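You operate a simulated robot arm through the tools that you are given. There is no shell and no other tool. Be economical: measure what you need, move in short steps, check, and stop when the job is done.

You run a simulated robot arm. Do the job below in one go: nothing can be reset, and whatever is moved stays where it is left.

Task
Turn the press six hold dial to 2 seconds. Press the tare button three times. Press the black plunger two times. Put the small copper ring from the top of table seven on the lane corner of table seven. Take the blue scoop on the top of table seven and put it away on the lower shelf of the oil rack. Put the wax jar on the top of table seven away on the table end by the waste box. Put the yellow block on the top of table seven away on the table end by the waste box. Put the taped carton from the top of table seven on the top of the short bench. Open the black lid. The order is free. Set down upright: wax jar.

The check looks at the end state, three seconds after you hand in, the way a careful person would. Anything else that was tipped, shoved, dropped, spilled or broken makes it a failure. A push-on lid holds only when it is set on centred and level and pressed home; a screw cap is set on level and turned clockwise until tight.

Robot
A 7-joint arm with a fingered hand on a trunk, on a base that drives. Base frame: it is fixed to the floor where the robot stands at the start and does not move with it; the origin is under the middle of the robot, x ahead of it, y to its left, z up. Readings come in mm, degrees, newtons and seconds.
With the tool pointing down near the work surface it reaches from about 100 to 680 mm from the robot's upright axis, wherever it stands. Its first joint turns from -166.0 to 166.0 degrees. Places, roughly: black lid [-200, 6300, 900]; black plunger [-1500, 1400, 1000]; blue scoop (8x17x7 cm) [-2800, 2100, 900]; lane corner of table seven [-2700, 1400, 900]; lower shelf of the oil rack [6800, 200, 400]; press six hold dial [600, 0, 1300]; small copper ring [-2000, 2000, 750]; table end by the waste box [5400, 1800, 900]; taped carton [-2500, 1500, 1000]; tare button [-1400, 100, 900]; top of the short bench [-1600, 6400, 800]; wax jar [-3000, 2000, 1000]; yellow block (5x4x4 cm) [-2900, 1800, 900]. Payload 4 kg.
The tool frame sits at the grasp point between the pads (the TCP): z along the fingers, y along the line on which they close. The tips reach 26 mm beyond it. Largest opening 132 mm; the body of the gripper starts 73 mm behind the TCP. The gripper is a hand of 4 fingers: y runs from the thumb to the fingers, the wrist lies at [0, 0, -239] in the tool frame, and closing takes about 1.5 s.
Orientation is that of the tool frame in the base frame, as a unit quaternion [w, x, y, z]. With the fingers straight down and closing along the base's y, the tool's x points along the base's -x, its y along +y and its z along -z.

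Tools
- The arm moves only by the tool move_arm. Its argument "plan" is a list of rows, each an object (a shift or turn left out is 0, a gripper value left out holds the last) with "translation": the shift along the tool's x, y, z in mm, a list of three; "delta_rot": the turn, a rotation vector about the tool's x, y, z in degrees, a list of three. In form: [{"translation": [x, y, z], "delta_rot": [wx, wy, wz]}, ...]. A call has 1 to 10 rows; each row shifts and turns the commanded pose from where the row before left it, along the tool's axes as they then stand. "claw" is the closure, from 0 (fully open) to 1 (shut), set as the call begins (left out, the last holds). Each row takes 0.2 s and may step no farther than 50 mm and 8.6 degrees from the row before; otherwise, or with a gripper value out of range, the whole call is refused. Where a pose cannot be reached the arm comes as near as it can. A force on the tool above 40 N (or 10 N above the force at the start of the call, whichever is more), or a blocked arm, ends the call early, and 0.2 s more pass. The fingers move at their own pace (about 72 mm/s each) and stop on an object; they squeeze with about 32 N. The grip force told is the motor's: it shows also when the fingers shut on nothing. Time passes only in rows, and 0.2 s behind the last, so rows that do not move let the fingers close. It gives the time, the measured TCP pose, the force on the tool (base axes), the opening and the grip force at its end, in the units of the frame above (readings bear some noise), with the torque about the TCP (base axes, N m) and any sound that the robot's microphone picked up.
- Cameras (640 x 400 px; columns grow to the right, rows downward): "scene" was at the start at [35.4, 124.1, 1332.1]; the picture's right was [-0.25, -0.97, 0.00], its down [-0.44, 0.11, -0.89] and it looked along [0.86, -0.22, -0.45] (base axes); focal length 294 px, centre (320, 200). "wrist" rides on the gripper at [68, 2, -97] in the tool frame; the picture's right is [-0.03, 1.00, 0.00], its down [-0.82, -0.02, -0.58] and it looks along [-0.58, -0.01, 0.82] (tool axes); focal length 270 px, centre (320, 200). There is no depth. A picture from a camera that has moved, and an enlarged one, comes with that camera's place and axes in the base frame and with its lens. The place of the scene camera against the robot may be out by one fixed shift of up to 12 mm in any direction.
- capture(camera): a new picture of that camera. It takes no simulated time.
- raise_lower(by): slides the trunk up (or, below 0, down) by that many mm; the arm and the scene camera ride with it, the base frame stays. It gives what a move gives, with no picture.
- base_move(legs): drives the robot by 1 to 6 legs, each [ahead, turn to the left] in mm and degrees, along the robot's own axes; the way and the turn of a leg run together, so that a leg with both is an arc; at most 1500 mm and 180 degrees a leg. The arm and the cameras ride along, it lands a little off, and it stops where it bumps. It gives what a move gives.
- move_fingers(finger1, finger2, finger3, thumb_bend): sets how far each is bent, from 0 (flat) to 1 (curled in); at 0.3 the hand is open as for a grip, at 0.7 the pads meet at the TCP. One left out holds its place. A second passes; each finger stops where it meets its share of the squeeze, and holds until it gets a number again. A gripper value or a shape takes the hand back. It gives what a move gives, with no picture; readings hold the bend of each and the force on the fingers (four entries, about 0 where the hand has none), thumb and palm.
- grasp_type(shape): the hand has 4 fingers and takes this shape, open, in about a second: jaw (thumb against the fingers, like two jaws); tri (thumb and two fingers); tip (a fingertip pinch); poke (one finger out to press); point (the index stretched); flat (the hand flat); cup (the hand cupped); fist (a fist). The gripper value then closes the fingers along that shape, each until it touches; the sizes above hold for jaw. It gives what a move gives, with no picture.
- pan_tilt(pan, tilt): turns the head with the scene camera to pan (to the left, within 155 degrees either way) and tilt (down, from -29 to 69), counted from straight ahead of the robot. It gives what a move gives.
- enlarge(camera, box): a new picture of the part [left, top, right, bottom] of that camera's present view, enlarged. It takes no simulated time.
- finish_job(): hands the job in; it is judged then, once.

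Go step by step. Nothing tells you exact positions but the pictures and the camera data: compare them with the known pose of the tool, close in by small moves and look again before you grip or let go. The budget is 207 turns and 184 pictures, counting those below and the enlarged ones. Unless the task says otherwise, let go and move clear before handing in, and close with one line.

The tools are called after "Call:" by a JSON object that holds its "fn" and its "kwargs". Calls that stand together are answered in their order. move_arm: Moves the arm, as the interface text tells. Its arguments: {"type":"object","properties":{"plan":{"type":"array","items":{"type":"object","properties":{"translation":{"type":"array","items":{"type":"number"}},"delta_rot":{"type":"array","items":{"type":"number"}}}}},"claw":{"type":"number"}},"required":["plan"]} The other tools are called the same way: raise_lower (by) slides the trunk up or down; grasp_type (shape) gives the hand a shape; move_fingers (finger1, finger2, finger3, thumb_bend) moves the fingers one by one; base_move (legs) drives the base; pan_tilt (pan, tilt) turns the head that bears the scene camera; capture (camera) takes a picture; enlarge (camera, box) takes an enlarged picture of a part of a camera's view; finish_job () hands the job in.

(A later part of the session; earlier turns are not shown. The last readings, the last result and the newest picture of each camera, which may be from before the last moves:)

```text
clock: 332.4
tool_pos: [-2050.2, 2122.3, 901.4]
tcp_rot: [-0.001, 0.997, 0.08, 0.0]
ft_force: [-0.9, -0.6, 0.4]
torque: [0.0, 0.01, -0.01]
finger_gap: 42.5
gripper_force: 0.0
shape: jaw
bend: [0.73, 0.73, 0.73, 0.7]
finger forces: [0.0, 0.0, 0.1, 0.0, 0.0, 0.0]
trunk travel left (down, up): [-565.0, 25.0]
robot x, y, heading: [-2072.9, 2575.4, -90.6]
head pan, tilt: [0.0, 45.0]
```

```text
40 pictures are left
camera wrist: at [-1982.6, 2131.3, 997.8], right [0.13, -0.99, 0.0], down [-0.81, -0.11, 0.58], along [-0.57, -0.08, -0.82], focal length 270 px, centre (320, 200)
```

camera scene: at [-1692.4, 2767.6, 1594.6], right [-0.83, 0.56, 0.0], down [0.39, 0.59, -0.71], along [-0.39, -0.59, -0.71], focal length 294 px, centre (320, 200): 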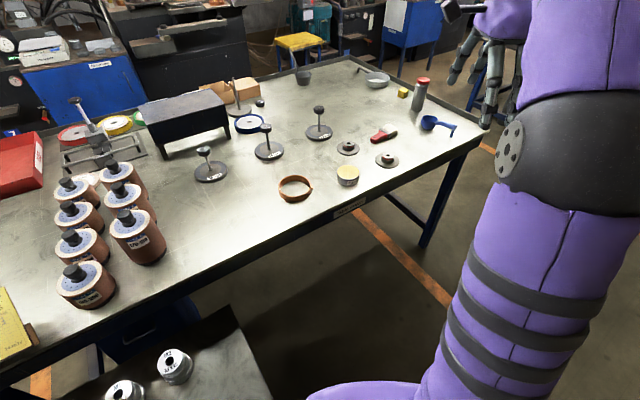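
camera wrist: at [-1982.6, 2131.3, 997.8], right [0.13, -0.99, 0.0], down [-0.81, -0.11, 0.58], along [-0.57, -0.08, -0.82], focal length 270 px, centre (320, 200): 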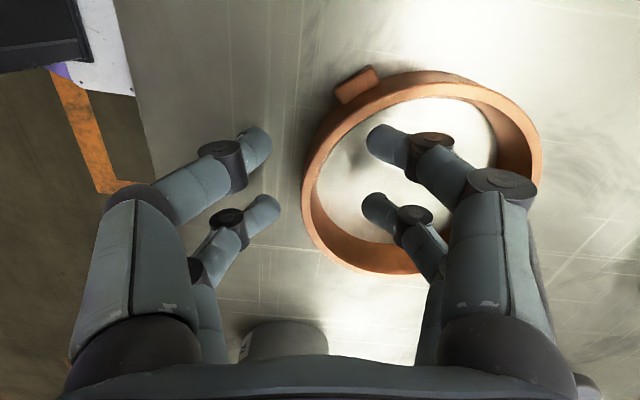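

The wall is centred between the digits. I descend 12 mm and close.

Call:
{"fn": "move_arm", "kwargs": {"plan": [{"translation": [0, 0, 6]}, {"translation": [0, 0, 6]}, {}]}}

Call:
{"fn": "move_arm", "kwargs": {"plan": [{}, {}, {}, {}, {}, {}], "claw": 1.0}}

Call:
{"fn": "move_arm", "kwargs": {"plan": [{"translation": [0, 0, -15]}, {"translation": [0, 0, -40]}, {"translation": [0, 0, -50]}, {"translation": [0, 0, -50]}, {"translation": [0, 0, -50]}, {}]}}

Call:
{"fn": "capture", "kwargs": {"camera": "wrist"}}

```text
clock: 333.2
tool_pos: [-2048.5, 2122.1, 889.7]
tcp_rot: [-0.001, 0.997, 0.08, 0.0]
ft_force: [-0.5, 0.6, 0.0]
torque: [-0.01, -0.01, 0.03]
finger_gap: 42.6
gripper_force: 0.0
shape: jaw
bend: [0.73, 0.73, 0.73, 0.7]
finger forces: [0.0, 0.0, 0.0, 0.1, 0.0, 0.0]
trunk travel left (down, up): [-565.0, 25.0]
robot x, y, heading: [-2073.1, 2574.6, -90.7]
head pan, tilt: [0.0, 45.0]
```

```text
clock: 334.6
tool_pos: [-2048.9, 2121.9, 888.7]
tcp_rot: [-0.002, 0.997, 0.079, 0.001]
ft_force: [-1.2, 0.9, -0.6]
torque: [-0.02, 0.04, -0.09]
finger_gap: 0.3
gripper_force: 31.9
shape: jaw
bend: [0.73, 0.64, 0.72, 0.7]
finger forces: [24.4, 30.5, 28.2, 0.0, 28.4, 0.1]
trunk travel left (down, up): [-565.0, 25.0]
robot x, y, heading: [-2075.7, 2574.2, -90.4]
head pan, tilt: [0.0, 45.0]
```

```text
clock: 336.0
tool_pos: [-2050.6, 2121.1, 1095.0]
tcp_rot: [-0.001, 0.997, 0.079, 0.001]
ft_force: [0.3, -0.2, -5.6]
torque: [0.34, -0.04, 0.0]
finger_gap: 0.0
gripper_force: 32.6
shape: jaw
bend: [0.72, 0.6, 0.73, 0.71]
finger forces: [27.6, 34.0, 27.8, 0.0, 32.9, 0.1]
trunk travel left (down, up): [-565.0, 25.0]
robot x, y, heading: [-2076.2, 2576.0, -90.5]
head pan, tilt: [0.0, 45.0]
```

```text
39 pictures are left
camera wrist: at [-1982.9, 2131.5, 1191.8], right [0.13, -0.99, 0.0], down [-0.81, -0.11, 0.58], along [-0.57, -0.07, -0.82], focal length 270 px, centre (320, 200)
```

wrist: 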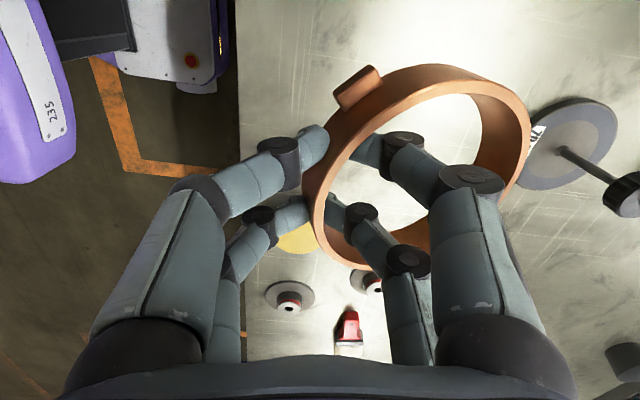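

Ring is held. I lift higher and drive round to the -x end of the table near the lane corner.

Call:
{"fn": "move_arm", "kwargs": {"plan": [{"translation": [0, -15, -45]}, {"translation": [0, -15, -45]}, {"translation": [0, -15, -45]}, {}]}}

Call:
{"fn": "base_move", "kwargs": {"legs": [[-300, 0], [0, -89.5], [1330, 0], [0, 90], [1474, 0], [0, 90]]}}

Call:
{"fn": "capture", "kwargs": {"camera": "scene"}}

```text
clock: 337.0
tool_pos: [-2057.3, 2166.8, 1229.9]
tcp_rot: [0.0, 0.997, 0.08, 0.0]
ft_force: [0.0, 0.2, -5.9]
torque: [0.31, -0.02, 0.01]
finger_gap: 0.0
gripper_force: 32.4
shape: jaw
bend: [0.72, 0.6, 0.73, 0.71]
finger forces: [28.4, 34.3, 27.7, 0.0, 33.0, 0.0]
trunk travel left (down, up): [-565.0, 25.0]
robot x, y, heading: [-2071.3, 2573.1, -90.5]
head pan, tilt: [0.0, 45.0]
```

```text
clock: 364.9
tool_pos: [-2967.6, 1437.6, 1229.9]
tcp_rot: [-0.001, 0.643, 0.766, -0.001]
ft_force: [-0.1, -1.6, -6.1]
torque: [-0.03, 0.35, 0.01]
finger_gap: 0.2
gripper_force: 32.3
shape: jaw
bend: [0.72, 0.6, 0.73, 0.71]
finger forces: [30.2, 34.8, 26.6, 0.1, 31.6, 0.0]
trunk travel left (down, up): [-565.0, 25.0]
robot x, y, heading: [-3376.9, 1412.6, 0.4]
head pan, tilt: [0.0, 45.0]
```

```text
38 pictures are left
camera scene: at [-3347.3, 1561.0, 1594.6], right [0.01, -1.0, 0.0], down [-0.71, 0.0, -0.71], along [0.71, 0.0, -0.71], focal length 294 px, centre (320, 200)
```

scene: 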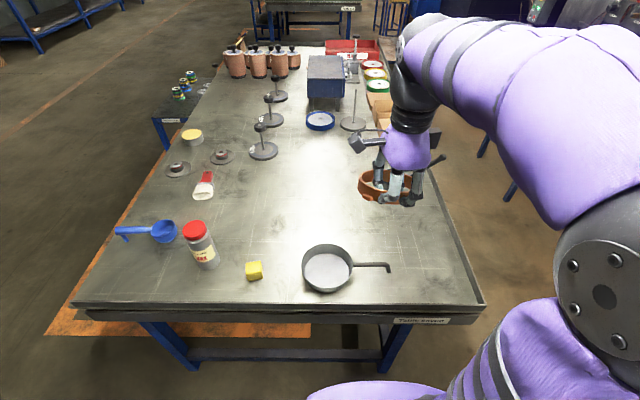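

Now I'm at the table's end with a clear view. The free spot near the given lane-corner place is about (-2735, 1375), between the silver and black pans. I move the ring there.

Call:
{"fn": "base_move", "kwargs": {"legs": [[70, 0]]}}

Call:
{"fn": "move_arm", "kwargs": {"plan": [{"translation": [-30, 32, 0]}, {"translation": [-30, 32, 0]}, {"translation": [-30, 32, 0]}, {"translation": [0, 0, 48]}, {"translation": [0, 0, 48]}, {"translation": [0, 0, 48]}, {"translation": [0, 0, 48]}, {"translation": [0, 0, 48]}, {"translation": [0, 0, 48]}, {}]}}

Call:
{"fn": "capture", "kwargs": {"camera": "scene"}}

```text
clock: 365.9
tool_pos: [-2898.3, 1438.4, 1229.9]
tcp_rot: [-0.002, 0.643, 0.765, -0.001]
ft_force: [1.4, -0.1, -6.5]
torque: [0.04, 0.33, -0.01]
finger_gap: 0.0
gripper_force: 32.1
shape: jaw
bend: [0.72, 0.6, 0.73, 0.71]
finger forces: [30.7, 35.3, 27.0, 0.1, 32.1, 0.1]
trunk travel left (down, up): [-565.0, 25.0]
robot x, y, heading: [-3303.6, 1415.3, 0.6]
head pan, tilt: [0.0, 45.0]
```

```text
clock: 368.1
tool_pos: [-2788.7, 1366.5, 942.3]
tcp_rot: [-0.001, 0.642, 0.766, 0.0]
ft_force: [0.3, 0.2, -6.5]
torque: [0.04, 0.34, -0.02]
finger_gap: 0.1
gripper_force: 31.9
shape: jaw
bend: [0.72, 0.59, 0.73, 0.71]
finger forces: [31.7, 35.4, 26.6, 0.1, 32.6, 0.0]
trunk travel left (down, up): [-565.0, 25.0]
robot x, y, heading: [-3307.6, 1413.5, 0.2]
head pan, tilt: [0.0, 45.0]
```

```text
37 pictures are left
camera scene: at [-3277.2, 1561.2, 1594.6], right [0.0, -1.0, 0.0], down [-0.71, 0.0, -0.71], along [0.71, 0.0, -0.71], focal length 294 px, centre (320, 200)
```

scene: 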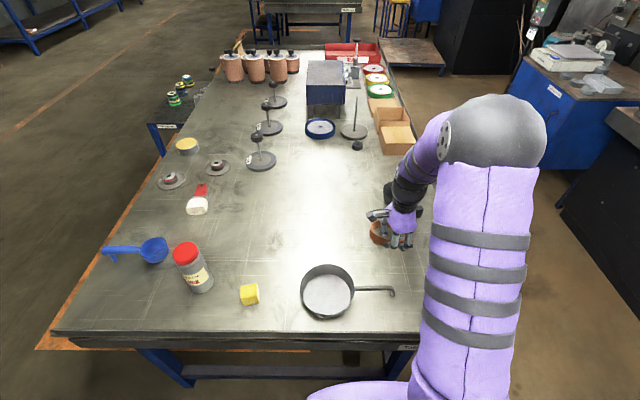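

The spot is clear. I lower the ring onto the table until the force rises.

Call:
{"fn": "move_arm", "kwargs": {"plan": [{"translation": [0, 0, 20]}, {"translation": [0, 0, 15]}, {"translation": [0, 0, 8]}, {}]}}

Call:
{"fn": "move_arm", "kwargs": {"plan": [{"translation": [0, 0, 4]}, {"translation": [0, 0, 4]}, {}]}}

```text
clock: 369.1
tool_pos: [-2790.2, 1366.3, 899.4]
tcp_rot: [0.0, 0.643, 0.766, -0.001]
ft_force: [-2.6, -0.6, -1.0]
torque: [0.01, -0.26, -0.01]
finger_gap: 0.0
gripper_force: 32.2
shape: jaw
bend: [0.73, 0.6, 0.73, 0.69]
finger forces: [28.4, 34.9, 28.8, 0.0, 31.7, 0.1]
trunk travel left (down, up): [-565.0, 25.0]
robot x, y, heading: [-3306.5, 1415.2, 0.4]
head pan, tilt: [0.0, 45.0]
```

```text
clock: 369.9
tool_pos: [-2789.0, 1366.2, 890.1]
tcp_rot: [-0.001, 0.644, 0.765, -0.001]
ft_force: [-0.4, 0.4, 1.4]
torque: [-0.25, -0.43, -0.05]
finger_gap: 0.2
gripper_force: 31.9
shape: jaw
bend: [0.73, 0.61, 0.72, 0.69]
finger forces: [31.3, 38.0, 30.6, 0.0, 30.9, 0.0]
trunk travel left (down, up): [-565.0, 25.0]
robot x, y, heading: [-3308.9, 1412.1, 0.5]
head pan, tilt: [0.0, 45.0]
```

The ring is resting on the table. I release and rise.

Call:
{"fn": "move_arm", "kwargs": {"plan": [{}, {}, {}, {}], "claw": 0.65}}

Call:
{"fn": "move_arm", "kwargs": {"plan": [{"translation": [0, 0, -20]}, {"translation": [0, 0, -40]}, {"translation": [0, 0, -48]}, {"translation": [0, 0, -48]}, {"translation": [0, 0, -48]}, {"translation": [0, -20, -45]}, {"translation": [0, -20, -45]}, {}]}}

Call:
{"fn": "capture", "kwargs": {"camera": "wrist"}}

```text
clock: 370.9
tool_pos: [-2789.3, 1365.7, 890.5]
tcp_rot: [0.0, 0.643, 0.766, -0.001]
ft_force: [0.3, -1.5, 0.2]
torque: [-0.01, 0.03, 0.01]
finger_gap: 45.6
gripper_force: 0.0
shape: jaw
bend: [0.74, 0.74, 0.74, 0.7]
finger forces: [0.1, 0.1, 0.0, 0.1, 0.1, 0.0]
trunk travel left (down, up): [-565.0, 25.0]
robot x, y, heading: [-3305.3, 1413.1, 0.4]
head pan, tilt: [0.0, 45.0]
```

```text
clock: 372.7
tool_pos: [-2829.4, 1358.6, 1185.2]
tcp_rot: [-0.001, 0.643, 0.766, 0.0]
ft_force: [1.4, 0.6, 0.9]
torque: [-0.01, 0.0, 0.02]
finger_gap: 46.0
gripper_force: 0.0
shape: jaw
bend: [0.74, 0.74, 0.74, 0.7]
finger forces: [0.0, 0.0, 0.1, 0.0, 0.1, 0.0]
trunk travel left (down, up): [-565.0, 25.0]
robot x, y, heading: [-3305.5, 1411.2, 0.3]
head pan, tilt: [0.0, 45.0]
```

```text
36 pictures are left
camera wrist: at [-2839.6, 1426.6, 1282.5], right [0.99, 0.15, 0.0], down [0.12, -0.81, 0.58], along [0.08, -0.57, -0.82], focal length 270 px, centre (320, 200)
```

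wrist: 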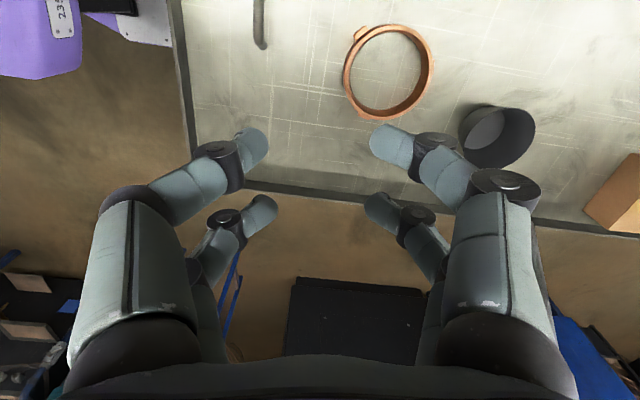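

Ring placed. Next the wax jar at about (-2870, 1890): I reposition along the table end and look from above.

Call:
{"fn": "base_move", "kwargs": {"legs": [[-110, 0], [0, 90], [440, 0], [0, -90], [110, 0]]}}

Call:
{"fn": "move_arm", "kwargs": {"plan": [{"translation": [45, -10, -20]}, {"translation": [45, -20, -20]}, {}], "claw": 0.0}}

Call:
{"fn": "capture", "kwargs": {"camera": "wrist"}}

Call:
{"fn": "capture", "kwargs": {"camera": "scene"}}

```text
clock: 385.4
tool_pos: [-2838.8, 1817.5, 1184.9]
tcp_rot: [-0.002, 0.635, 0.773, 0.0]
ft_force: [0.9, 0.2, -0.2]
torque: [0.0, -0.01, -0.04]
finger_gap: 45.8
gripper_force: 0.0
shape: jaw
bend: [0.74, 0.74, 0.74, 0.7]
finger forces: [0.0, 0.0, 0.1, 0.2, 0.0, 0.0]
trunk travel left (down, up): [-565.0, 25.0]
robot x, y, heading: [-3314.8, 1860.0, 1.5]
head pan, tilt: [0.0, 45.0]
```

```text
refused: row 1 steps farther than a row can; nothing moved
```

```text
35 pictures are left
camera wrist: at [-2850.0, 1885.0, 1282.1], right [0.99, 0.17, 0.0], down [0.14, -0.8, 0.58], along [0.1, -0.57, -0.82], focal length 270 px, centre (320, 200)
```

wrist: 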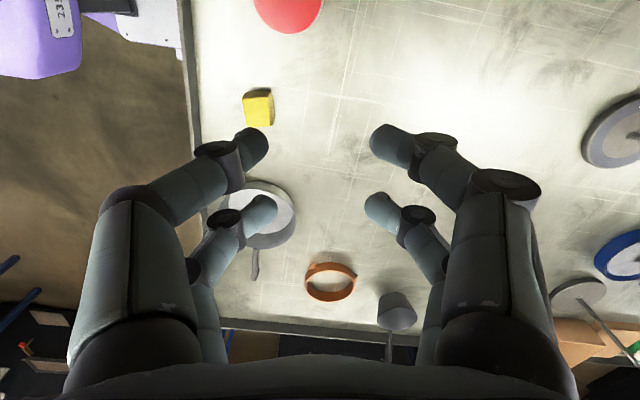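

```text
34 pictures are left
camera scene: at [-3292.2, 2009.4, 1594.6], right [0.03, -1.0, 0.0], down [-0.71, -0.02, -0.71], along [0.71, 0.02, -0.71], focal length 294 px, centre (320, 200)
```

scene: 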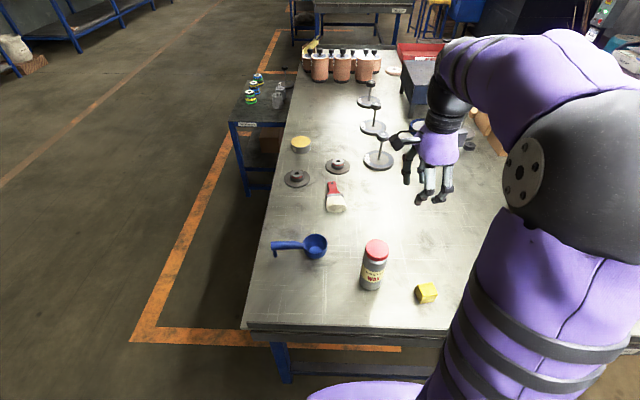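

The jar is labelled WAX, at about (-2878, 1883), top z≈1040. I move over it with the hand open and check.

Call:
{"fn": "move_arm", "kwargs": {"plan": [{"translation": [36, -13, 0]}, {"translation": [36, -13, 0]}, {}, {}], "claw": 0.0}}

Call:
{"fn": "capture", "kwargs": {"camera": "wrist"}}

```text
clock: 386.4
tool_pos: [-2878.3, 1883.0, 1185.8]
tcp_rot: [-0.001, 0.635, 0.773, -0.001]
ft_force: [0.6, 0.5, 0.0]
torque: [0.03, -0.02, 0.05]
finger_gap: 132.0
gripper_force: 0.1
shape: jaw
bend: [0.3, 0.3, 0.3, 0.3]
finger forces: [0.1, 0.0, 0.1, 0.1, 0.1, 0.0]
trunk travel left (down, up): [-565.0, 25.0]
robot x, y, heading: [-3315.9, 1859.1, 1.8]
head pan, tilt: [0.0, 45.0]
```

```text
33 pictures are left
camera wrist: at [-2890.1, 1951.0, 1282.8], right [0.99, 0.17, 0.0], down [0.14, -0.8, 0.58], along [0.1, -0.57, -0.82], focal length 270 px, centre (320, 200)
```

wrist: 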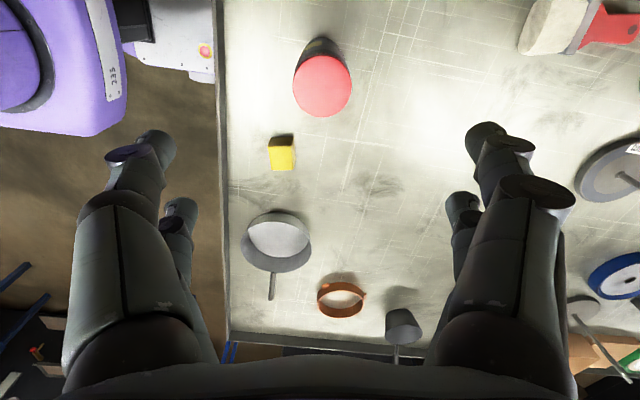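

Call:
{"fn": "move_arm", "kwargs": {"plan": [{"translation": [14, 3, 20]}, {"translation": [0, 0, 45]}, {"translation": [0, 0, 45]}, {"translation": [0, 0, 40]}, {"translation": [0, 0, 30]}, {}]}}

Call:
{"fn": "capture", "kwargs": {"camera": "wrist"}}

```text
clock: 387.8
tool_pos: [-2877.6, 1898.7, 1005.8]
tcp_rot: [-0.001, 0.634, 0.773, -0.001]
ft_force: [0.1, 0.0, -0.5]
torque: [-0.02, 0.02, -0.05]
finger_gap: 132.0
gripper_force: 0.0
shape: jaw
bend: [0.3, 0.3, 0.3, 0.3]
finger forces: [0.1, 0.0, 0.0, 0.0, 0.1, 0.0]
trunk travel left (down, up): [-565.0, 25.0]
robot x, y, heading: [-3316.0, 1861.7, 1.7]
head pan, tilt: [0.0, 45.0]
```

```text
32 pictures are left
camera wrist: at [-2889.6, 1965.9, 1102.4], right [0.99, 0.17, 0.0], down [0.14, -0.8, 0.58], along [0.1, -0.57, -0.82], focal length 270 px, centre (320, 200)
```

wrist: 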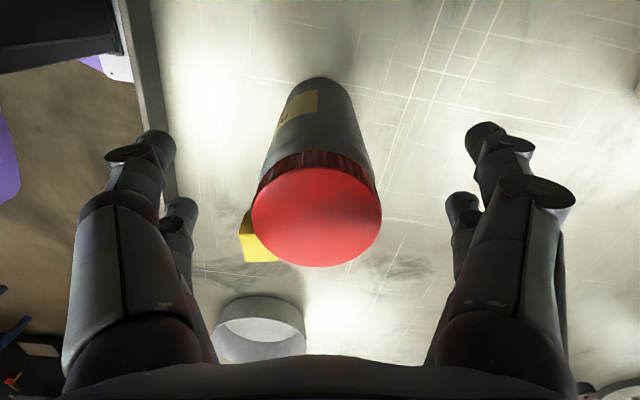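

Call:
{"fn": "move_arm", "kwargs": {"plan": [{"translation": [-12, 0, 10]}, {"translation": [0, 0, 20]}, {"translation": [0, 0, 20]}, {}]}}

Call:
{"fn": "capture", "kwargs": {"camera": "wrist"}}

```text
clock: 388.8
tool_pos: [-2875.6, 1887.0, 955.6]
tcp_rot: [-0.001, 0.634, 0.773, -0.001]
ft_force: [-0.3, -0.5, 0.1]
torque: [0.0, -0.01, -0.01]
finger_gap: 131.9
gripper_force: 0.2
shape: jaw
bend: [0.3, 0.3, 0.3, 0.3]
finger forces: [0.0, 0.1, 0.0, 0.0, 0.1, 0.0]
trunk travel left (down, up): [-565.0, 25.0]
robot x, y, heading: [-3319.8, 1863.1, 1.7]
head pan, tilt: [0.0, 45.0]
```

```text
31 pictures are left
camera wrist: at [-2887.5, 1953.8, 1051.8], right [0.99, 0.17, 0.0], down [0.14, -0.8, 0.58], along [0.1, -0.57, -0.82], focal length 270 px, centre (320, 200)
```

wrist: 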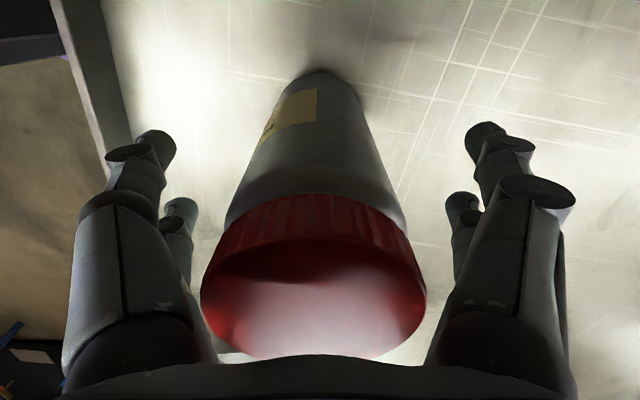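

Centred on the jar, pads just below the cap. I close and lift slightly.

Call:
{"fn": "move_arm", "kwargs": {"plan": [{}, {}, {}, {}, {}, {}, {}], "claw": 1.0}}

Call:
{"fn": "move_arm", "kwargs": {"plan": [{"translation": [0, 0, -10]}, {"translation": [0, 0, -30]}, {"translation": [0, 0, -45]}, {"translation": [0, 0, -45]}, {"translation": [0, 0, -45]}, {"translation": [0, 0, -45]}, {"translation": [0, 0, -45]}, {}]}}

Call:
{"fn": "capture", "kwargs": {"camera": "scene"}}

```text
clock: 390.4
tool_pos: [-2876.7, 1886.9, 954.9]
tcp_rot: [-0.001, 0.635, 0.772, 0.0]
ft_force: [-0.4, 0.3, -0.5]
torque: [0.01, 0.07, 0.06]
finger_gap: 42.2
gripper_force: 31.4
shape: jaw
bend: [0.74, 0.74, 0.74, 0.7]
finger forces: [31.1, 27.8, 25.3, 0.1, 30.3, 0.1]
trunk travel left (down, up): [-565.0, 25.0]
robot x, y, heading: [-3317.5, 1862.9, 1.9]
head pan, tilt: [0.0, 45.0]
```

```text
clock: 392.2
tool_pos: [-2874.5, 1885.4, 1222.1]
tcp_rot: [0.0, 0.635, 0.773, 0.0]
ft_force: [0.5, -0.1, -4.9]
torque: [-0.02, -0.01, -0.01]
finger_gap: 42.2
gripper_force: 32.2
shape: jaw
bend: [0.74, 0.74, 0.74, 0.7]
finger forces: [31.4, 28.3, 25.5, 0.0, 30.3, 0.0]
trunk travel left (down, up): [-565.0, 25.0]
robot x, y, heading: [-3316.0, 1857.3, 1.6]
head pan, tilt: [0.0, 45.0]
```

```text
30 pictures are left
camera scene: at [-3292.1, 2009.6, 1594.6], right [0.03, -1.0, 0.0], down [-0.71, -0.02, -0.71], along [0.71, 0.02, -0.71], focal length 294 px, centre (320, 200)
```

scene: 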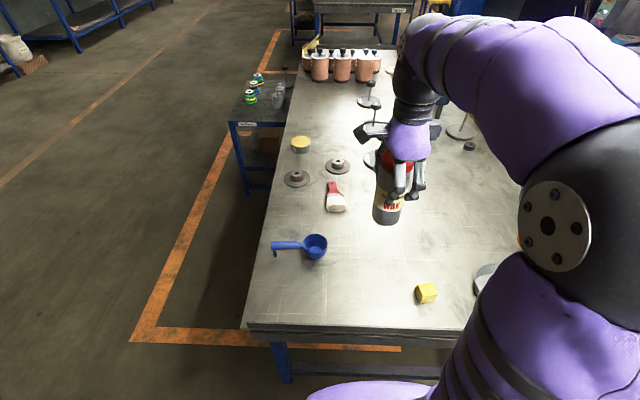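

The wax jar is held upright. I drive via the back aisle (y≈3300) toward the waste-box table end.

Call:
{"fn": "base_move", "kwargs": {"legs": [[-200, 0], [0, 88.3], [1440, 0], [0, -90], [1500, 0], [1500, 0]]}}

Call:
{"fn": "base_move", "kwargs": {"legs": [[1500, 0], [1500, 0], [1200, 0]]}}

Call:
{"fn": "pan_tilt", "kwargs": {"pan": -20, "tilt": 20}}

Call:
{"fn": "capture", "kwargs": {"camera": "scene"}}

```text
clock: 422.9
tool_pos: [-129.9, 3363.9, 1221.1]
tcp_rot: [0.0, 0.642, 0.767, -0.001]
ft_force: [0.2, 0.2, -4.4]
torque: [0.0, -0.02, 0.0]
finger_gap: 41.6
gripper_force: 31.8
shape: jaw
bend: [0.74, 0.74, 0.74, 0.7]
finger forces: [31.6, 29.0, 24.7, 0.1, 29.7, 0.1]
trunk travel left (down, up): [-565.0, 25.0]
robot x, y, heading: [-575.6, 3351.7, 0.7]
head pan, tilt: [0.0, 45.0]
```

```text
clock: 443.0
tool_pos: [4048.1, 3383.0, 1220.6]
tcp_rot: [0.0, 0.647, 0.762, -0.001]
ft_force: [0.4, 0.1, -3.7]
torque: [0.01, 0.05, 0.0]
finger_gap: 41.5
gripper_force: 31.8
shape: jaw
bend: [0.74, 0.74, 0.74, 0.7]
finger forces: [31.6, 29.1, 24.9, 0.1, 29.9, 0.0]
trunk travel left (down, up): [-565.0, 25.0]
robot x, y, heading: [3602.0, 3376.8, -0.3]
head pan, tilt: [0.0, 45.0]
```

```text
clock: 443.9
tool_pos: [4047.2, 3382.1, 1220.7]
tcp_rot: [-0.001, 0.647, 0.763, -0.001]
ft_force: [0.1, 0.8, -4.4]
torque: [-0.03, 0.01, -0.02]
finger_gap: 41.5
gripper_force: 31.6
shape: jaw
bend: [0.74, 0.74, 0.74, 0.7]
finger forces: [31.6, 29.1, 24.9, 0.0, 29.9, 0.0]
trunk travel left (down, up): [-565.0, 25.0]
robot x, y, heading: [3603.0, 3371.8, -0.3]
head pan, tilt: [-20.0, 20.0]
```

```text
29 pictures are left
camera scene: at [3640.0, 3488.8, 1633.2], right [-0.34, -0.94, 0.0], down [-0.32, 0.12, -0.94], along [0.88, -0.32, -0.34], focal length 294 px, centre (320, 200)
```

scene: 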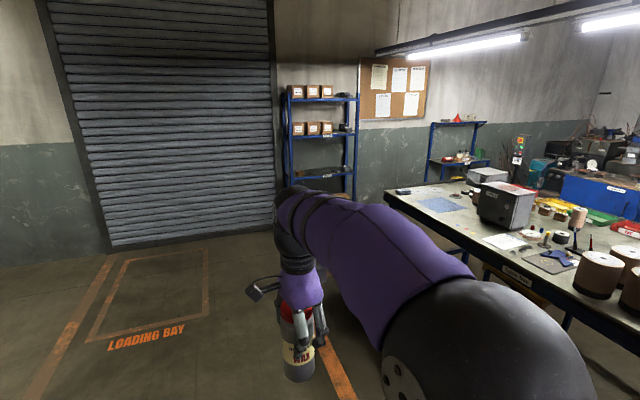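

The destination is the far (+x) end of this table, ending at x≈5556. I go around to stand off its end, facing back toward it.

Call:
{"fn": "base_move", "kwargs": {"legs": [[1190, 0], [1190, 0], [0, -90], [1500, 0], [0, -90]]}}

Call:
{"fn": "pan_tilt", "kwargs": {"pan": 0, "tilt": 35}}

Call:
{"fn": "capture", "kwargs": {"camera": "scene"}}

```text
clock: 471.0
tool_pos: [5531.3, 1874.0, 1221.9]
tcp_rot: [-0.001, 0.76, -0.65, 0.001]
ft_force: [0.5, 0.0, -4.0]
torque: [0.03, 0.02, -0.02]
finger_gap: 41.3
gripper_force: 32.0
shape: jaw
bend: [0.74, 0.74, 0.74, 0.7]
finger forces: [31.6, 29.3, 24.1, 0.0, 29.3, 0.1]
trunk travel left (down, up): [-565.0, 25.0]
robot x, y, heading: [5972.3, 1879.0, 179.4]
head pan, tilt: [-20.0, 20.0]
```

```text
clock: 471.9
tool_pos: [5531.9, 1874.3, 1221.3]
tcp_rot: [-0.001, 0.76, -0.65, 0.001]
ft_force: [0.5, -0.6, -4.8]
torque: [0.05, -0.03, 0.03]
finger_gap: 41.1
gripper_force: 32.0
shape: jaw
bend: [0.74, 0.74, 0.74, 0.7]
finger forces: [31.6, 29.4, 24.1, 0.0, 29.3, 0.0]
trunk travel left (down, up): [-565.0, 25.0]
robot x, y, heading: [5973.7, 1881.5, 179.6]
head pan, tilt: [0.0, 35.0]
```

```text
28 pictures are left
camera scene: at [5950.6, 1721.5, 1609.4], right [0.01, 1.0, 0.0], down [0.57, -0.01, -0.82], along [-0.82, 0.01, -0.57], focal length 294 px, centre (320, 200)
```

scene: 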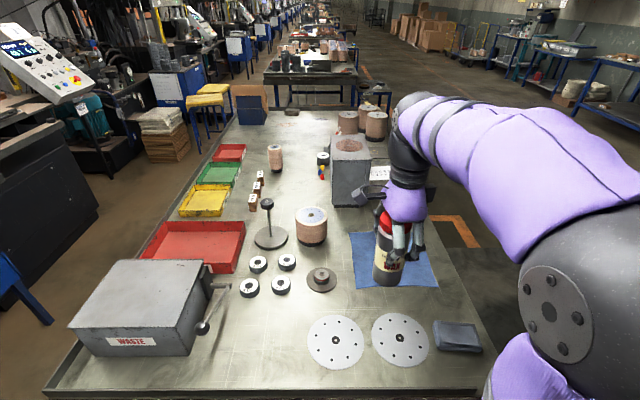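

I see the waste box; there's free table surface beside it at about (5490, 1590). I bring the jar there.

Call:
{"fn": "move_arm", "kwargs": {"plan": [{"translation": [39, 12, 0]}, {"translation": [39, 12, 0]}, {"translation": [39, 12, 0]}, {"translation": [39, 12, 0]}, {"translation": [39, 12, 0]}, {"translation": [39, 13, 0]}, {"translation": [40, 13, 0]}, {"translation": [0, 0, 48]}, {"translation": [0, 0, 48]}, {"translation": [0, 0, 48]}]}}

Call:
{"fn": "capture", "kwargs": {"camera": "scene"}}

```text
clock: 474.1
tool_pos: [5490.2, 1588.3, 1075.5]
tcp_rot: [-0.001, 0.76, -0.65, 0.001]
ft_force: [0.8, -1.0, -3.5]
torque: [0.05, 0.0, -0.01]
finger_gap: 40.8
gripper_force: 32.5
shape: jaw
bend: [0.74, 0.74, 0.74, 0.7]
finger forces: [32.1, 29.8, 25.1, 0.0, 30.0, 0.0]
trunk travel left (down, up): [-565.0, 25.0]
robot x, y, heading: [5976.2, 1882.0, 179.3]
head pan, tilt: [0.0, 35.0]
```

```text
27 pictures are left
camera scene: at [5950.2, 1720.7, 1609.3], right [0.01, 1.0, 0.0], down [0.57, 0.0, -0.82], along [-0.82, 0.01, -0.57], focal length 294 px, centre (320, 200)
```

scene: 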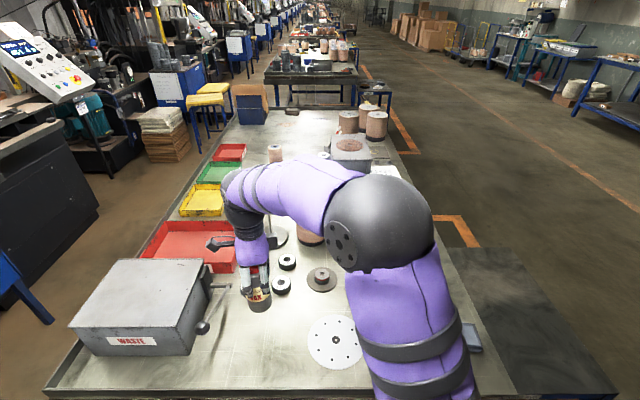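

The spot below is clear. I lower the jar slowly to the surface.

Call:
{"fn": "move_arm", "kwargs": {"plan": [{"translation": [0, 0, 45]}, {"translation": [0, 0, 40]}, {"translation": [0, 0, 12]}, {"translation": [0, 0, 5]}, {"translation": [0, 0, 5]}, {}]}}

Call:
{"fn": "move_arm", "kwargs": {"plan": [{"translation": [0, 0, 3]}, {"translation": [0, 0, 3]}, {}]}}

Call:
{"fn": "move_arm", "kwargs": {"plan": [{"translation": [0, 0, 3]}, {"translation": [0, 0, 2]}, {}]}}

```text
clock: 475.5
tool_pos: [5490.2, 1588.8, 970.5]
tcp_rot: [-0.001, 0.76, -0.649, 0.001]
ft_force: [0.1, 0.1, -3.9]
torque: [0.03, 0.01, 0.0]
finger_gap: 40.6
gripper_force: 32.0
shape: jaw
bend: [0.74, 0.74, 0.74, 0.7]
finger forces: [32.1, 30.1, 25.0, 0.0, 29.9, 0.0]
trunk travel left (down, up): [-565.0, 25.0]
robot x, y, heading: [5973.9, 1878.7, 179.4]
head pan, tilt: [0.0, 35.0]
```

```text
clock: 476.3
tool_pos: [5490.8, 1590.4, 964.9]
tcp_rot: [-0.001, 0.761, -0.649, 0.001]
ft_force: [0.5, 0.4, -4.0]
torque: [0.01, 0.0, 0.01]
finger_gap: 40.9
gripper_force: 32.5
shape: jaw
bend: [0.74, 0.74, 0.74, 0.7]
finger forces: [32.2, 30.0, 25.1, 0.0, 30.0, 0.0]
trunk travel left (down, up): [-565.0, 25.0]
robot x, y, heading: [5975.1, 1882.7, 179.6]
head pan, tilt: [0.0, 35.0]
```

```text
clock: 477.1
tool_pos: [5489.9, 1590.8, 958.6]
tcp_rot: [-0.001, 0.76, -0.649, 0.001]
ft_force: [0.3, -0.2, -4.1]
torque: [0.01, 0.07, 0.02]
finger_gap: 40.7
gripper_force: 31.7
shape: jaw
bend: [0.74, 0.74, 0.74, 0.7]
finger forces: [32.1, 30.0, 25.0, 0.0, 29.9, 0.0]
trunk travel left (down, up): [-565.0, 25.0]
robot x, y, heading: [5975.0, 1878.3, 179.3]
head pan, tilt: [0.0, 35.0]
```

Call:
{"fn": "move_arm", "kwargs": {"plan": [{"translation": [0, 0, 2]}, {"translation": [0, 0, 2]}, {}]}}

Call:
{"fn": "move_arm", "kwargs": {"plan": [{"translation": [0, 0, 2]}, {"translation": [0, 0, 2]}, {}]}}

```text
clock: 477.9
tool_pos: [5490.1, 1590.1, 955.3]
tcp_rot: [-0.001, 0.76, -0.65, 0.001]
ft_force: [0.3, 1.2, -3.3]
torque: [0.01, 0.02, -0.02]
finger_gap: 40.9
gripper_force: 31.9
shape: jaw
bend: [0.74, 0.74, 0.74, 0.7]
finger forces: [32.1, 30.2, 25.1, 0.0, 29.9, 0.0]
trunk travel left (down, up): [-565.0, 25.0]
robot x, y, heading: [5975.5, 1877.5, 179.4]
head pan, tilt: [0.0, 35.0]
```

```text
clock: 478.7
tool_pos: [5489.8, 1590.3, 952.9]
tcp_rot: [0.0, 0.76, -0.65, 0.0]
ft_force: [-0.9, 3.0, 20.2]
torque: [-0.07, -0.06, 0.03]
finger_gap: 40.8
gripper_force: 32.0
shape: jaw
bend: [0.74, 0.74, 0.74, 0.7]
finger forces: [34.5, 34.0, 27.2, 0.1, 33.0, 0.0]
trunk travel left (down, up): [-565.0, 25.0]
robot x, y, heading: [5974.5, 1883.9, 179.5]
head pan, tilt: [0.0, 35.0]
```

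The jar touches down. I ease 1 mm, open, and lift straight up.

Call:
{"fn": "move_arm", "kwargs": {"plan": [{"translation": [0, 0, -1]}, {}, {}, {}, {}], "claw": 0.3}}

Call:
{"fn": "move_arm", "kwargs": {"plan": [{}, {}], "claw": 0.05}}

Call:
{"fn": "move_arm", "kwargs": {"plan": [{"translation": [0, 0, -30]}, {"translation": [0, 0, -45]}, {"translation": [0, 0, -45]}, {"translation": [0, 0, -45]}, {"translation": [0, 0, -45]}, {"translation": [-40, 0, 0]}, {"translation": [-40, 0, 0]}, {"translation": [-40, 0, 0]}, {"translation": [-40, 0, 0]}, {"translation": [-40, 0, 0]}]}}

Call:
{"fn": "capture", "kwargs": {"camera": "scene"}}

```text
clock: 479.9
tool_pos: [5490.3, 1589.5, 952.9]
tcp_rot: [0.0, 0.76, -0.65, 0.001]
ft_force: [0.1, -0.6, 0.2]
torque: [0.01, -0.01, 0.01]
finger_gap: 92.2
gripper_force: 0.1
shape: jaw
bend: [0.68, 0.68, 0.68, 0.58]
finger forces: [0.1, 0.0, 0.0, 0.1, 0.0, 0.0]
trunk travel left (down, up): [-565.0, 25.0]
robot x, y, heading: [5972.5, 1879.7, 179.6]
head pan, tilt: [0.0, 35.0]
```

```text
clock: 480.5
tool_pos: [5490.2, 1590.5, 951.9]
tcp_rot: [-0.001, 0.76, -0.65, 0.001]
ft_force: [-0.4, 0.5, -0.6]
torque: [0.0, 0.0, -0.03]
finger_gap: 125.2
gripper_force: 0.0
shape: jaw
bend: [0.4, 0.4, 0.4, 0.29]
finger forces: [0.1, 0.0, 0.0, 0.1, 0.1, 0.0]
trunk travel left (down, up): [-565.0, 25.0]
robot x, y, heading: [5972.4, 1878.6, 179.3]
head pan, tilt: [0.0, 35.0]
```

```text
clock: 482.7
tool_pos: [5458.9, 1787.5, 1162.5]
tcp_rot: [-0.001, 0.761, -0.649, 0.001]
ft_force: [-0.2, -0.4, -0.5]
torque: [0.01, 0.0, 0.03]
finger_gap: 125.2
gripper_force: 0.0
shape: jaw
bend: [0.4, 0.4, 0.4, 0.29]
finger forces: [0.0, 0.1, 0.0, 0.0, 0.0, 0.0]
trunk travel left (down, up): [-565.0, 25.0]
robot x, y, heading: [5972.8, 1878.6, 179.4]
head pan, tilt: [0.0, 35.0]
```

```text
26 pictures are left
camera scene: at [5950.8, 1721.7, 1609.4], right [0.01, 1.0, 0.0], down [0.57, -0.01, -0.82], along [-0.82, 0.01, -0.57], focal length 294 px, centre (320, 200)
```

scene: 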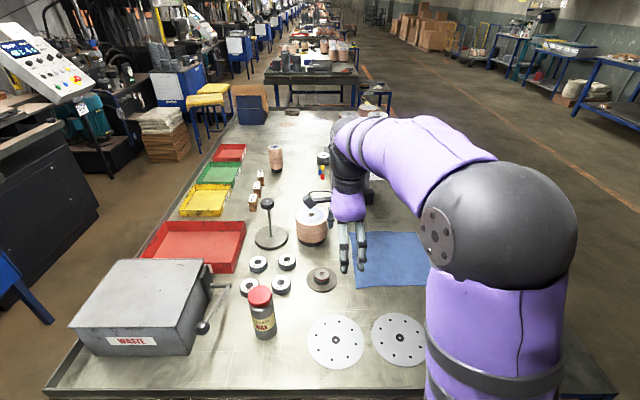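

The jar stands upright. Now I go back for the yellow block and the scoop.

Call:
{"fn": "base_move", "kwargs": {"legs": [[0, -89.4], [1500, 0], [0, 90], [1500, 0], [1500, 0], [1500, 0]]}}

Call:
{"fn": "base_move", "kwargs": {"legs": [[1500, 0], [1500, 0], [1500, 0], [490, 0], [0, 90]]}}

```text
clock: 519.6
tool_pos: [957.0, 3331.9, 1161.7]
tcp_rot: [-0.001, 0.761, -0.649, 0.001]
ft_force: [-0.5, 0.2, -0.1]
torque: [-0.01, -0.02, 0.03]
finger_gap: 125.2
gripper_force: 0.0
shape: jaw
bend: [0.4, 0.4, 0.4, 0.29]
finger forces: [0.1, 0.0, 0.0, 0.0, 0.0, 0.0]
trunk travel left (down, up): [-565.0, 25.0]
robot x, y, heading: [1470.2, 3424.2, 179.6]
head pan, tilt: [0.0, 35.0]
```

```text
clock: 548.0
tool_pos: [-3444.0, 2927.4, 1163.2]
tcp_rot: [-0.002, 0.996, 0.089, 0.0]
ft_force: [-0.1, -0.4, 0.2]
torque: [-0.01, 0.0, -0.01]
finger_gap: 125.4
gripper_force: 0.1
shape: jaw
bend: [0.4, 0.4, 0.4, 0.29]
finger forces: [0.0, 0.1, 0.0, 0.0, 0.0, 0.0]
trunk travel left (down, up): [-565.0, 25.0]
robot x, y, heading: [-3550.4, 3441.0, -89.4]
head pan, tilt: [0.0, 35.0]
```

Call:
{"fn": "base_move", "kwargs": {"legs": [[820, 0], [820, 0], [0, 89.4], [235, 0]]}}

Call:
{"fn": "capture", "kwargs": {"camera": "wrist"}}

```text
clock: 561.9
tool_pos: [-2772.0, 1910.1, 1162.6]
tcp_rot: [0.0, 0.641, 0.767, -0.001]
ft_force: [-0.2, 0.1, 0.0]
torque: [0.0, 0.0, -0.02]
finger_gap: 125.2
gripper_force: 0.0
shape: jaw
bend: [0.4, 0.4, 0.4, 0.29]
finger forces: [0.0, 0.0, 0.1, 0.1, 0.0, 0.0]
trunk travel left (down, up): [-565.0, 25.0]
robot x, y, heading: [-3284.5, 1809.3, 0.6]
head pan, tilt: [0.0, 35.0]
```

```text
25 pictures are left
camera wrist: at [-2781.7, 1978.0, 1259.6], right [0.99, 0.15, 0.0], down [0.13, -0.81, 0.58], along [0.09, -0.57, -0.82], focal length 270 px, centre (320, 200)
```

wrist: 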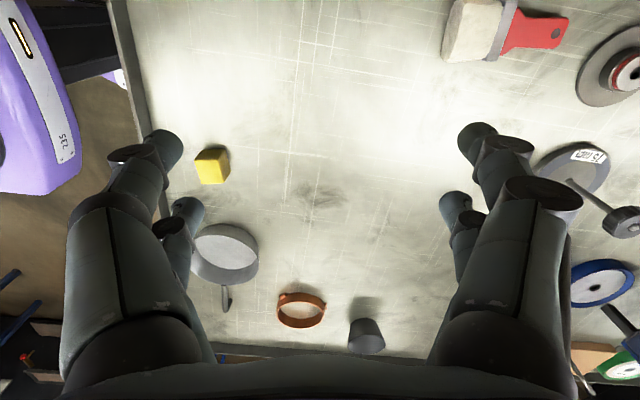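

Yellow block is at about (-2913, 1765). I move over it and lower.

Call:
{"fn": "move_arm", "kwargs": {"plan": [{"translation": [-24, -33, 0]}, {"translation": [-24, -33, 0]}, {"translation": [-23, -33, 0]}, {"translation": [-23, -33, 0]}, {"translation": [-23, -33, 0]}, {"translation": [0, 0, 45]}, {"translation": [0, 0, 45]}, {"translation": [0, 0, 45]}, {"translation": [0, 0, 45]}, {}], "claw": 0.25}}

Call:
{"fn": "capture", "kwargs": {"camera": "wrist"}}

```text
clock: 564.1
tool_pos: [-2913.3, 1766.9, 984.1]
tcp_rot: [0.0, 0.642, 0.767, -0.001]
ft_force: [0.6, 0.1, 0.4]
torque: [0.0, 0.0, 0.03]
finger_gap: 99.2
gripper_force: 0.1
shape: jaw
bend: [0.63, 0.63, 0.63, 0.51]
finger forces: [0.0, 0.1, 0.0, 0.0, 0.0, 0.0]
trunk travel left (down, up): [-565.0, 25.0]
robot x, y, heading: [-3280.4, 1804.4, 0.7]
head pan, tilt: [0.0, 35.0]
```

```text
24 pictures are left
camera wrist: at [-2923.9, 1833.7, 1080.3], right [0.99, 0.15, 0.0], down [0.12, -0.81, 0.58], along [0.09, -0.57, -0.82], focal length 270 px, centre (320, 200)
```

wrist: 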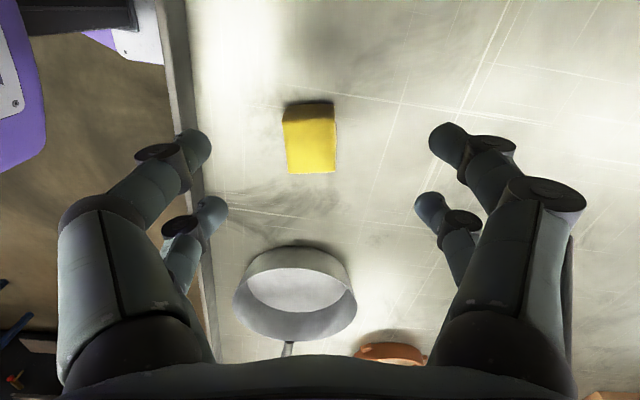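

Call:
{"fn": "move_arm", "kwargs": {"plan": [{"translation": [-12, -8, 10]}, {"translation": [0, 0, 40]}, {"translation": [0, 0, 35]}, {"translation": [0, 0, 10]}, {}]}}

Call:
{"fn": "capture", "kwargs": {"camera": "wrist"}}

```text
clock: 565.3
tool_pos: [-2919.6, 1752.5, 886.3]
tcp_rot: [0.0, 0.641, 0.767, -0.001]
ft_force: [-0.7, 0.0, -0.5]
torque: [0.02, -0.03, -0.05]
finger_gap: 99.3
gripper_force: 0.0
shape: jaw
bend: [0.63, 0.63, 0.63, 0.51]
finger forces: [0.0, 0.0, 0.1, 0.0, 0.1, 0.1]
trunk travel left (down, up): [-565.0, 25.0]
robot x, y, heading: [-3283.5, 1805.1, 0.7]
head pan, tilt: [0.0, 35.0]
```

```text
23 pictures are left
camera wrist: at [-2929.7, 1821.0, 983.9], right [0.99, 0.15, 0.0], down [0.12, -0.81, 0.58], along [0.09, -0.57, -0.82], focal length 270 px, centre (320, 200)
```

wrist: 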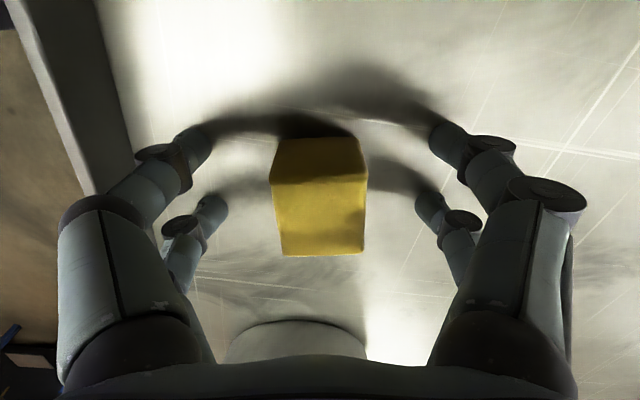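

Block is centred. I grip and lift it.

Call:
{"fn": "move_arm", "kwargs": {"plan": [{}, {}, {}, {}, {}, {}], "claw": 1.0}}

Call:
{"fn": "move_arm", "kwargs": {"plan": [{"translation": [0, 0, -15]}, {"translation": [0, 0, -40]}, {"translation": [0, 0, -48]}, {"translation": [0, 0, -48]}, {"translation": [0, 0, -48]}, {"translation": [0, 0, -48]}, {"translation": [0, 40, -25]}, {"translation": [0, 40, -25]}, {}]}}

Call:
{"fn": "capture", "kwargs": {"camera": "wrist"}}

```text
clock: 566.7
tool_pos: [-2919.3, 1753.9, 886.8]
tcp_rot: [0.0, 0.642, 0.767, 0.0]
ft_force: [-0.3, -0.3, -0.9]
torque: [-0.02, -0.01, 0.0]
finger_gap: 33.5
gripper_force: 31.8
shape: jaw
bend: [0.74, 0.74, 0.74, 0.7]
finger forces: [28.9, 29.1, 28.6, 0.0, 29.4, 0.1]
trunk travel left (down, up): [-565.0, 25.0]
robot x, y, heading: [-3284.1, 1807.6, 0.6]
head pan, tilt: [0.0, 35.0]
```

```text
clock: 568.7
tool_pos: [-2839.0, 1767.5, 1185.5]
tcp_rot: [-0.002, 0.642, 0.767, -0.001]
ft_force: [0.1, -0.9, 0.2]
torque: [0.02, -0.03, -0.02]
finger_gap: 33.3
gripper_force: 31.9
shape: jaw
bend: [0.74, 0.74, 0.74, 0.7]
finger forces: [29.0, 29.0, 28.9, 0.1, 29.3, 0.1]
trunk travel left (down, up): [-565.0, 25.0]
robot x, y, heading: [-3283.2, 1809.1, 0.4]
head pan, tilt: [0.0, 35.0]
```

```text
22 pictures are left
camera wrist: at [-2849.6, 1834.7, 1281.3], right [0.99, 0.15, 0.0], down [0.13, -0.81, 0.58], along [0.09, -0.57, -0.82], focal length 270 px, centre (320, 200)
```

wrist: 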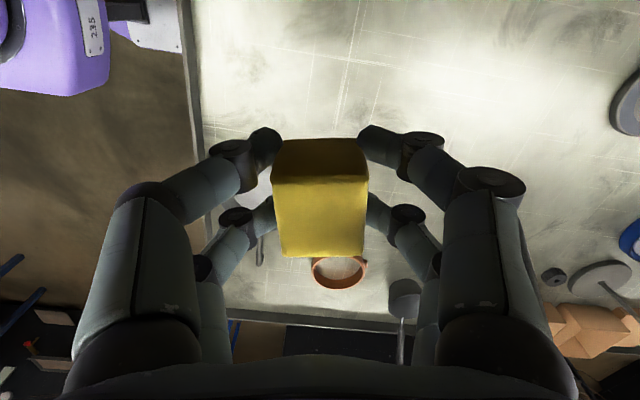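

Block held. Driving back to the waste-box table end.

Call:
{"fn": "base_move", "kwargs": {"legs": [[-235, 0], [0, 89.5], [785, 0], [785, 0], [0, -90], [1500, 0]]}}

Call:
{"fn": "base_move", "kwargs": {"legs": [[1333, 0], [1333, 0], [1333, 0], [1333, 0], [1333, 0], [1333, 0]]}}

```text
clock: 593.7
tool_pos: [-1579.1, 3342.4, 1184.1]
tcp_rot: [-0.001, 0.642, 0.767, -0.001]
ft_force: [-0.5, 0.2, 0.8]
torque: [-0.01, -0.01, 0.0]
finger_gap: 32.9
gripper_force: 31.8
shape: jaw
bend: [0.74, 0.74, 0.74, 0.7]
finger forces: [28.7, 28.9, 28.6, 0.1, 28.8, 0.1]
trunk travel left (down, up): [-565.0, 25.0]
robot x, y, heading: [-2024.2, 3378.5, 0.3]
head pan, tilt: [0.0, 35.0]
```

```text
clock: 631.6
tool_pos: [6381.5, 3426.2, 1183.1]
tcp_rot: [-0.001, 0.643, 0.766, -0.001]
ft_force: [-1.1, -0.2, -0.5]
torque: [-0.01, -0.03, -0.01]
finger_gap: 32.8
gripper_force: 32.1
shape: jaw
bend: [0.74, 0.74, 0.74, 0.7]
finger forces: [28.7, 28.7, 28.6, 0.1, 28.9, 0.0]
trunk travel left (down, up): [-565.0, 25.0]
robot x, y, heading: [5935.9, 3468.4, 0.4]
head pan, tilt: [0.0, 35.0]
```

Call:
{"fn": "base_move", "kwargs": {"legs": [[45, 0], [0, -90.4], [894, 0], [894, 0], [0, -90]]}}

Call:
{"fn": "capture", "kwargs": {"camera": "scene"}}

```text
clock: 649.7
tool_pos: [5523.6, 1724.9, 1183.3]
tcp_rot: [-0.001, 0.758, -0.652, 0.001]
ft_force: [0.0, 0.1, -0.9]
torque: [-0.03, -0.01, 0.01]
finger_gap: 32.3
gripper_force: 32.2
shape: jaw
bend: [0.74, 0.74, 0.74, 0.7]
finger forces: [28.6, 28.7, 28.4, 0.0, 28.6, 0.1]
trunk travel left (down, up): [-565.0, 25.0]
robot x, y, heading: [5969.1, 1674.1, 179.0]
head pan, tilt: [0.0, 35.0]
```

```text
21 pictures are left
camera scene: at [5943.3, 1514.4, 1609.4], right [0.02, 1.0, 0.0], down [0.57, -0.01, -0.82], along [-0.82, 0.02, -0.57], focal length 294 px, centre (320, 200)
```

scene: 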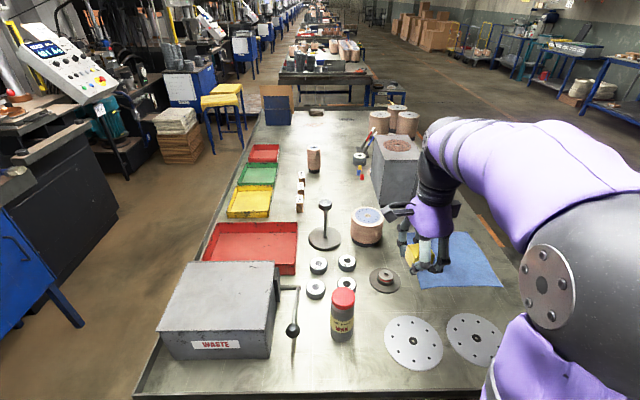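

I choose a free spot for the block at about (5612, 1530), between the waste box and the jar near the table end.

Call:
{"fn": "move_arm", "kwargs": {"plan": [{"translation": [41, -12, 0]}, {"translation": [41, -12, 0]}, {"translation": [41, -12, 0]}, {"translation": [41, -11, 0]}, {"translation": [42, -11, 0]}, {"translation": [0, 0, 48]}, {"translation": [0, 0, 48]}, {"translation": [0, 0, 48]}, {"translation": [0, 0, 40]}, {}]}}

Call:
{"fn": "capture", "kwargs": {"camera": "scene"}}

```text
clock: 651.9
tool_pos: [5612.4, 1530.3, 1000.2]
tcp_rot: [-0.001, 0.758, -0.652, 0.001]
ft_force: [-0.1, 0.3, 0.1]
torque: [-0.03, -0.02, 0.01]
finger_gap: 32.2
gripper_force: 32.0
shape: jaw
bend: [0.74, 0.74, 0.74, 0.7]
finger forces: [28.5, 28.5, 28.5, 0.1, 28.6, 0.1]
trunk travel left (down, up): [-565.0, 25.0]
robot x, y, heading: [5969.1, 1671.2, 179.0]
head pan, tilt: [0.0, 35.0]
```

```text
20 pictures are left
camera scene: at [5943.1, 1514.3, 1609.4], right [0.02, 1.0, 0.0], down [0.57, -0.01, -0.82], along [-0.82, 0.02, -0.57], focal length 294 px, centre (320, 200)
```

scene: 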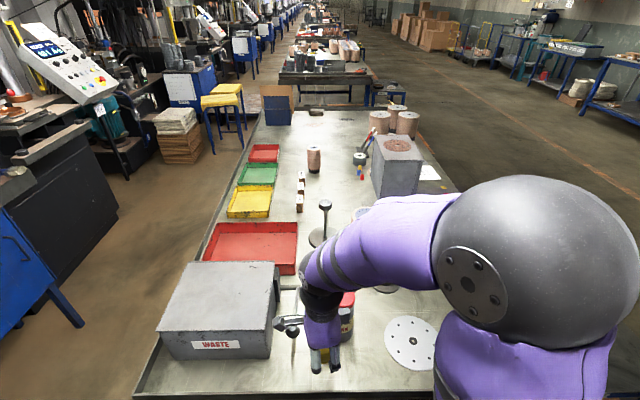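

Call:
{"fn": "move_arm", "kwargs": {"plan": [{"translation": [0, 0, 40]}, {"translation": [0, 0, 40]}, {"translation": [0, 0, 20]}, {"translation": [0, 0, 8]}, {}]}}

Call:
{"fn": "move_arm", "kwargs": {"plan": [{"translation": [0, 0, 3]}, {"translation": [0, 0, 3]}, {}]}}

```text
clock: 652.8
tool_pos: [5607.6, 1529.1, 900.7]
tcp_rot: [0.005, 0.758, -0.652, -0.002]
ft_force: [-4.4, 2.5, 21.2]
torque: [0.54, -0.72, 0.18]
finger_gap: 32.6
gripper_force: 32.2
shape: jaw
bend: [0.74, 0.74, 0.75, 0.7]
finger forces: [32.2, 32.1, 55.2, 0.1, 30.7, 0.1]
trunk travel left (down, up): [-565.0, 25.0]
robot x, y, heading: [5970.5, 1673.3, 179.0]
head pan, tilt: [0.0, 35.0]
stopped in row 4: the force on the tool passed its limit at 55 N (the readings are from after the stop); the commanded pose is now the measured one
```

```text
clock: 653.2
tool_pos: [5607.8, 1528.5, 901.2]
tcp_rot: [0.007, 0.758, -0.652, -0.002]
ft_force: [0.3, 2.5, 26.4]
torque: [0.7, -1.03, 0.08]
finger_gap: 33.0
gripper_force: 32.3
shape: jaw
bend: [0.74, 0.74, 0.75, 0.7]
finger forces: [31.6, 30.8, 57.6, 0.0, 31.5, 0.0]
trunk travel left (down, up): [-565.0, 25.0]
robot x, y, heading: [5965.2, 1674.6, 178.9]
head pan, tilt: [0.0, 35.0]
stopped in row 1: the force on the tool passed its limit at 46 N (the readings are from after the stop); the commanded pose is now the measured one
```

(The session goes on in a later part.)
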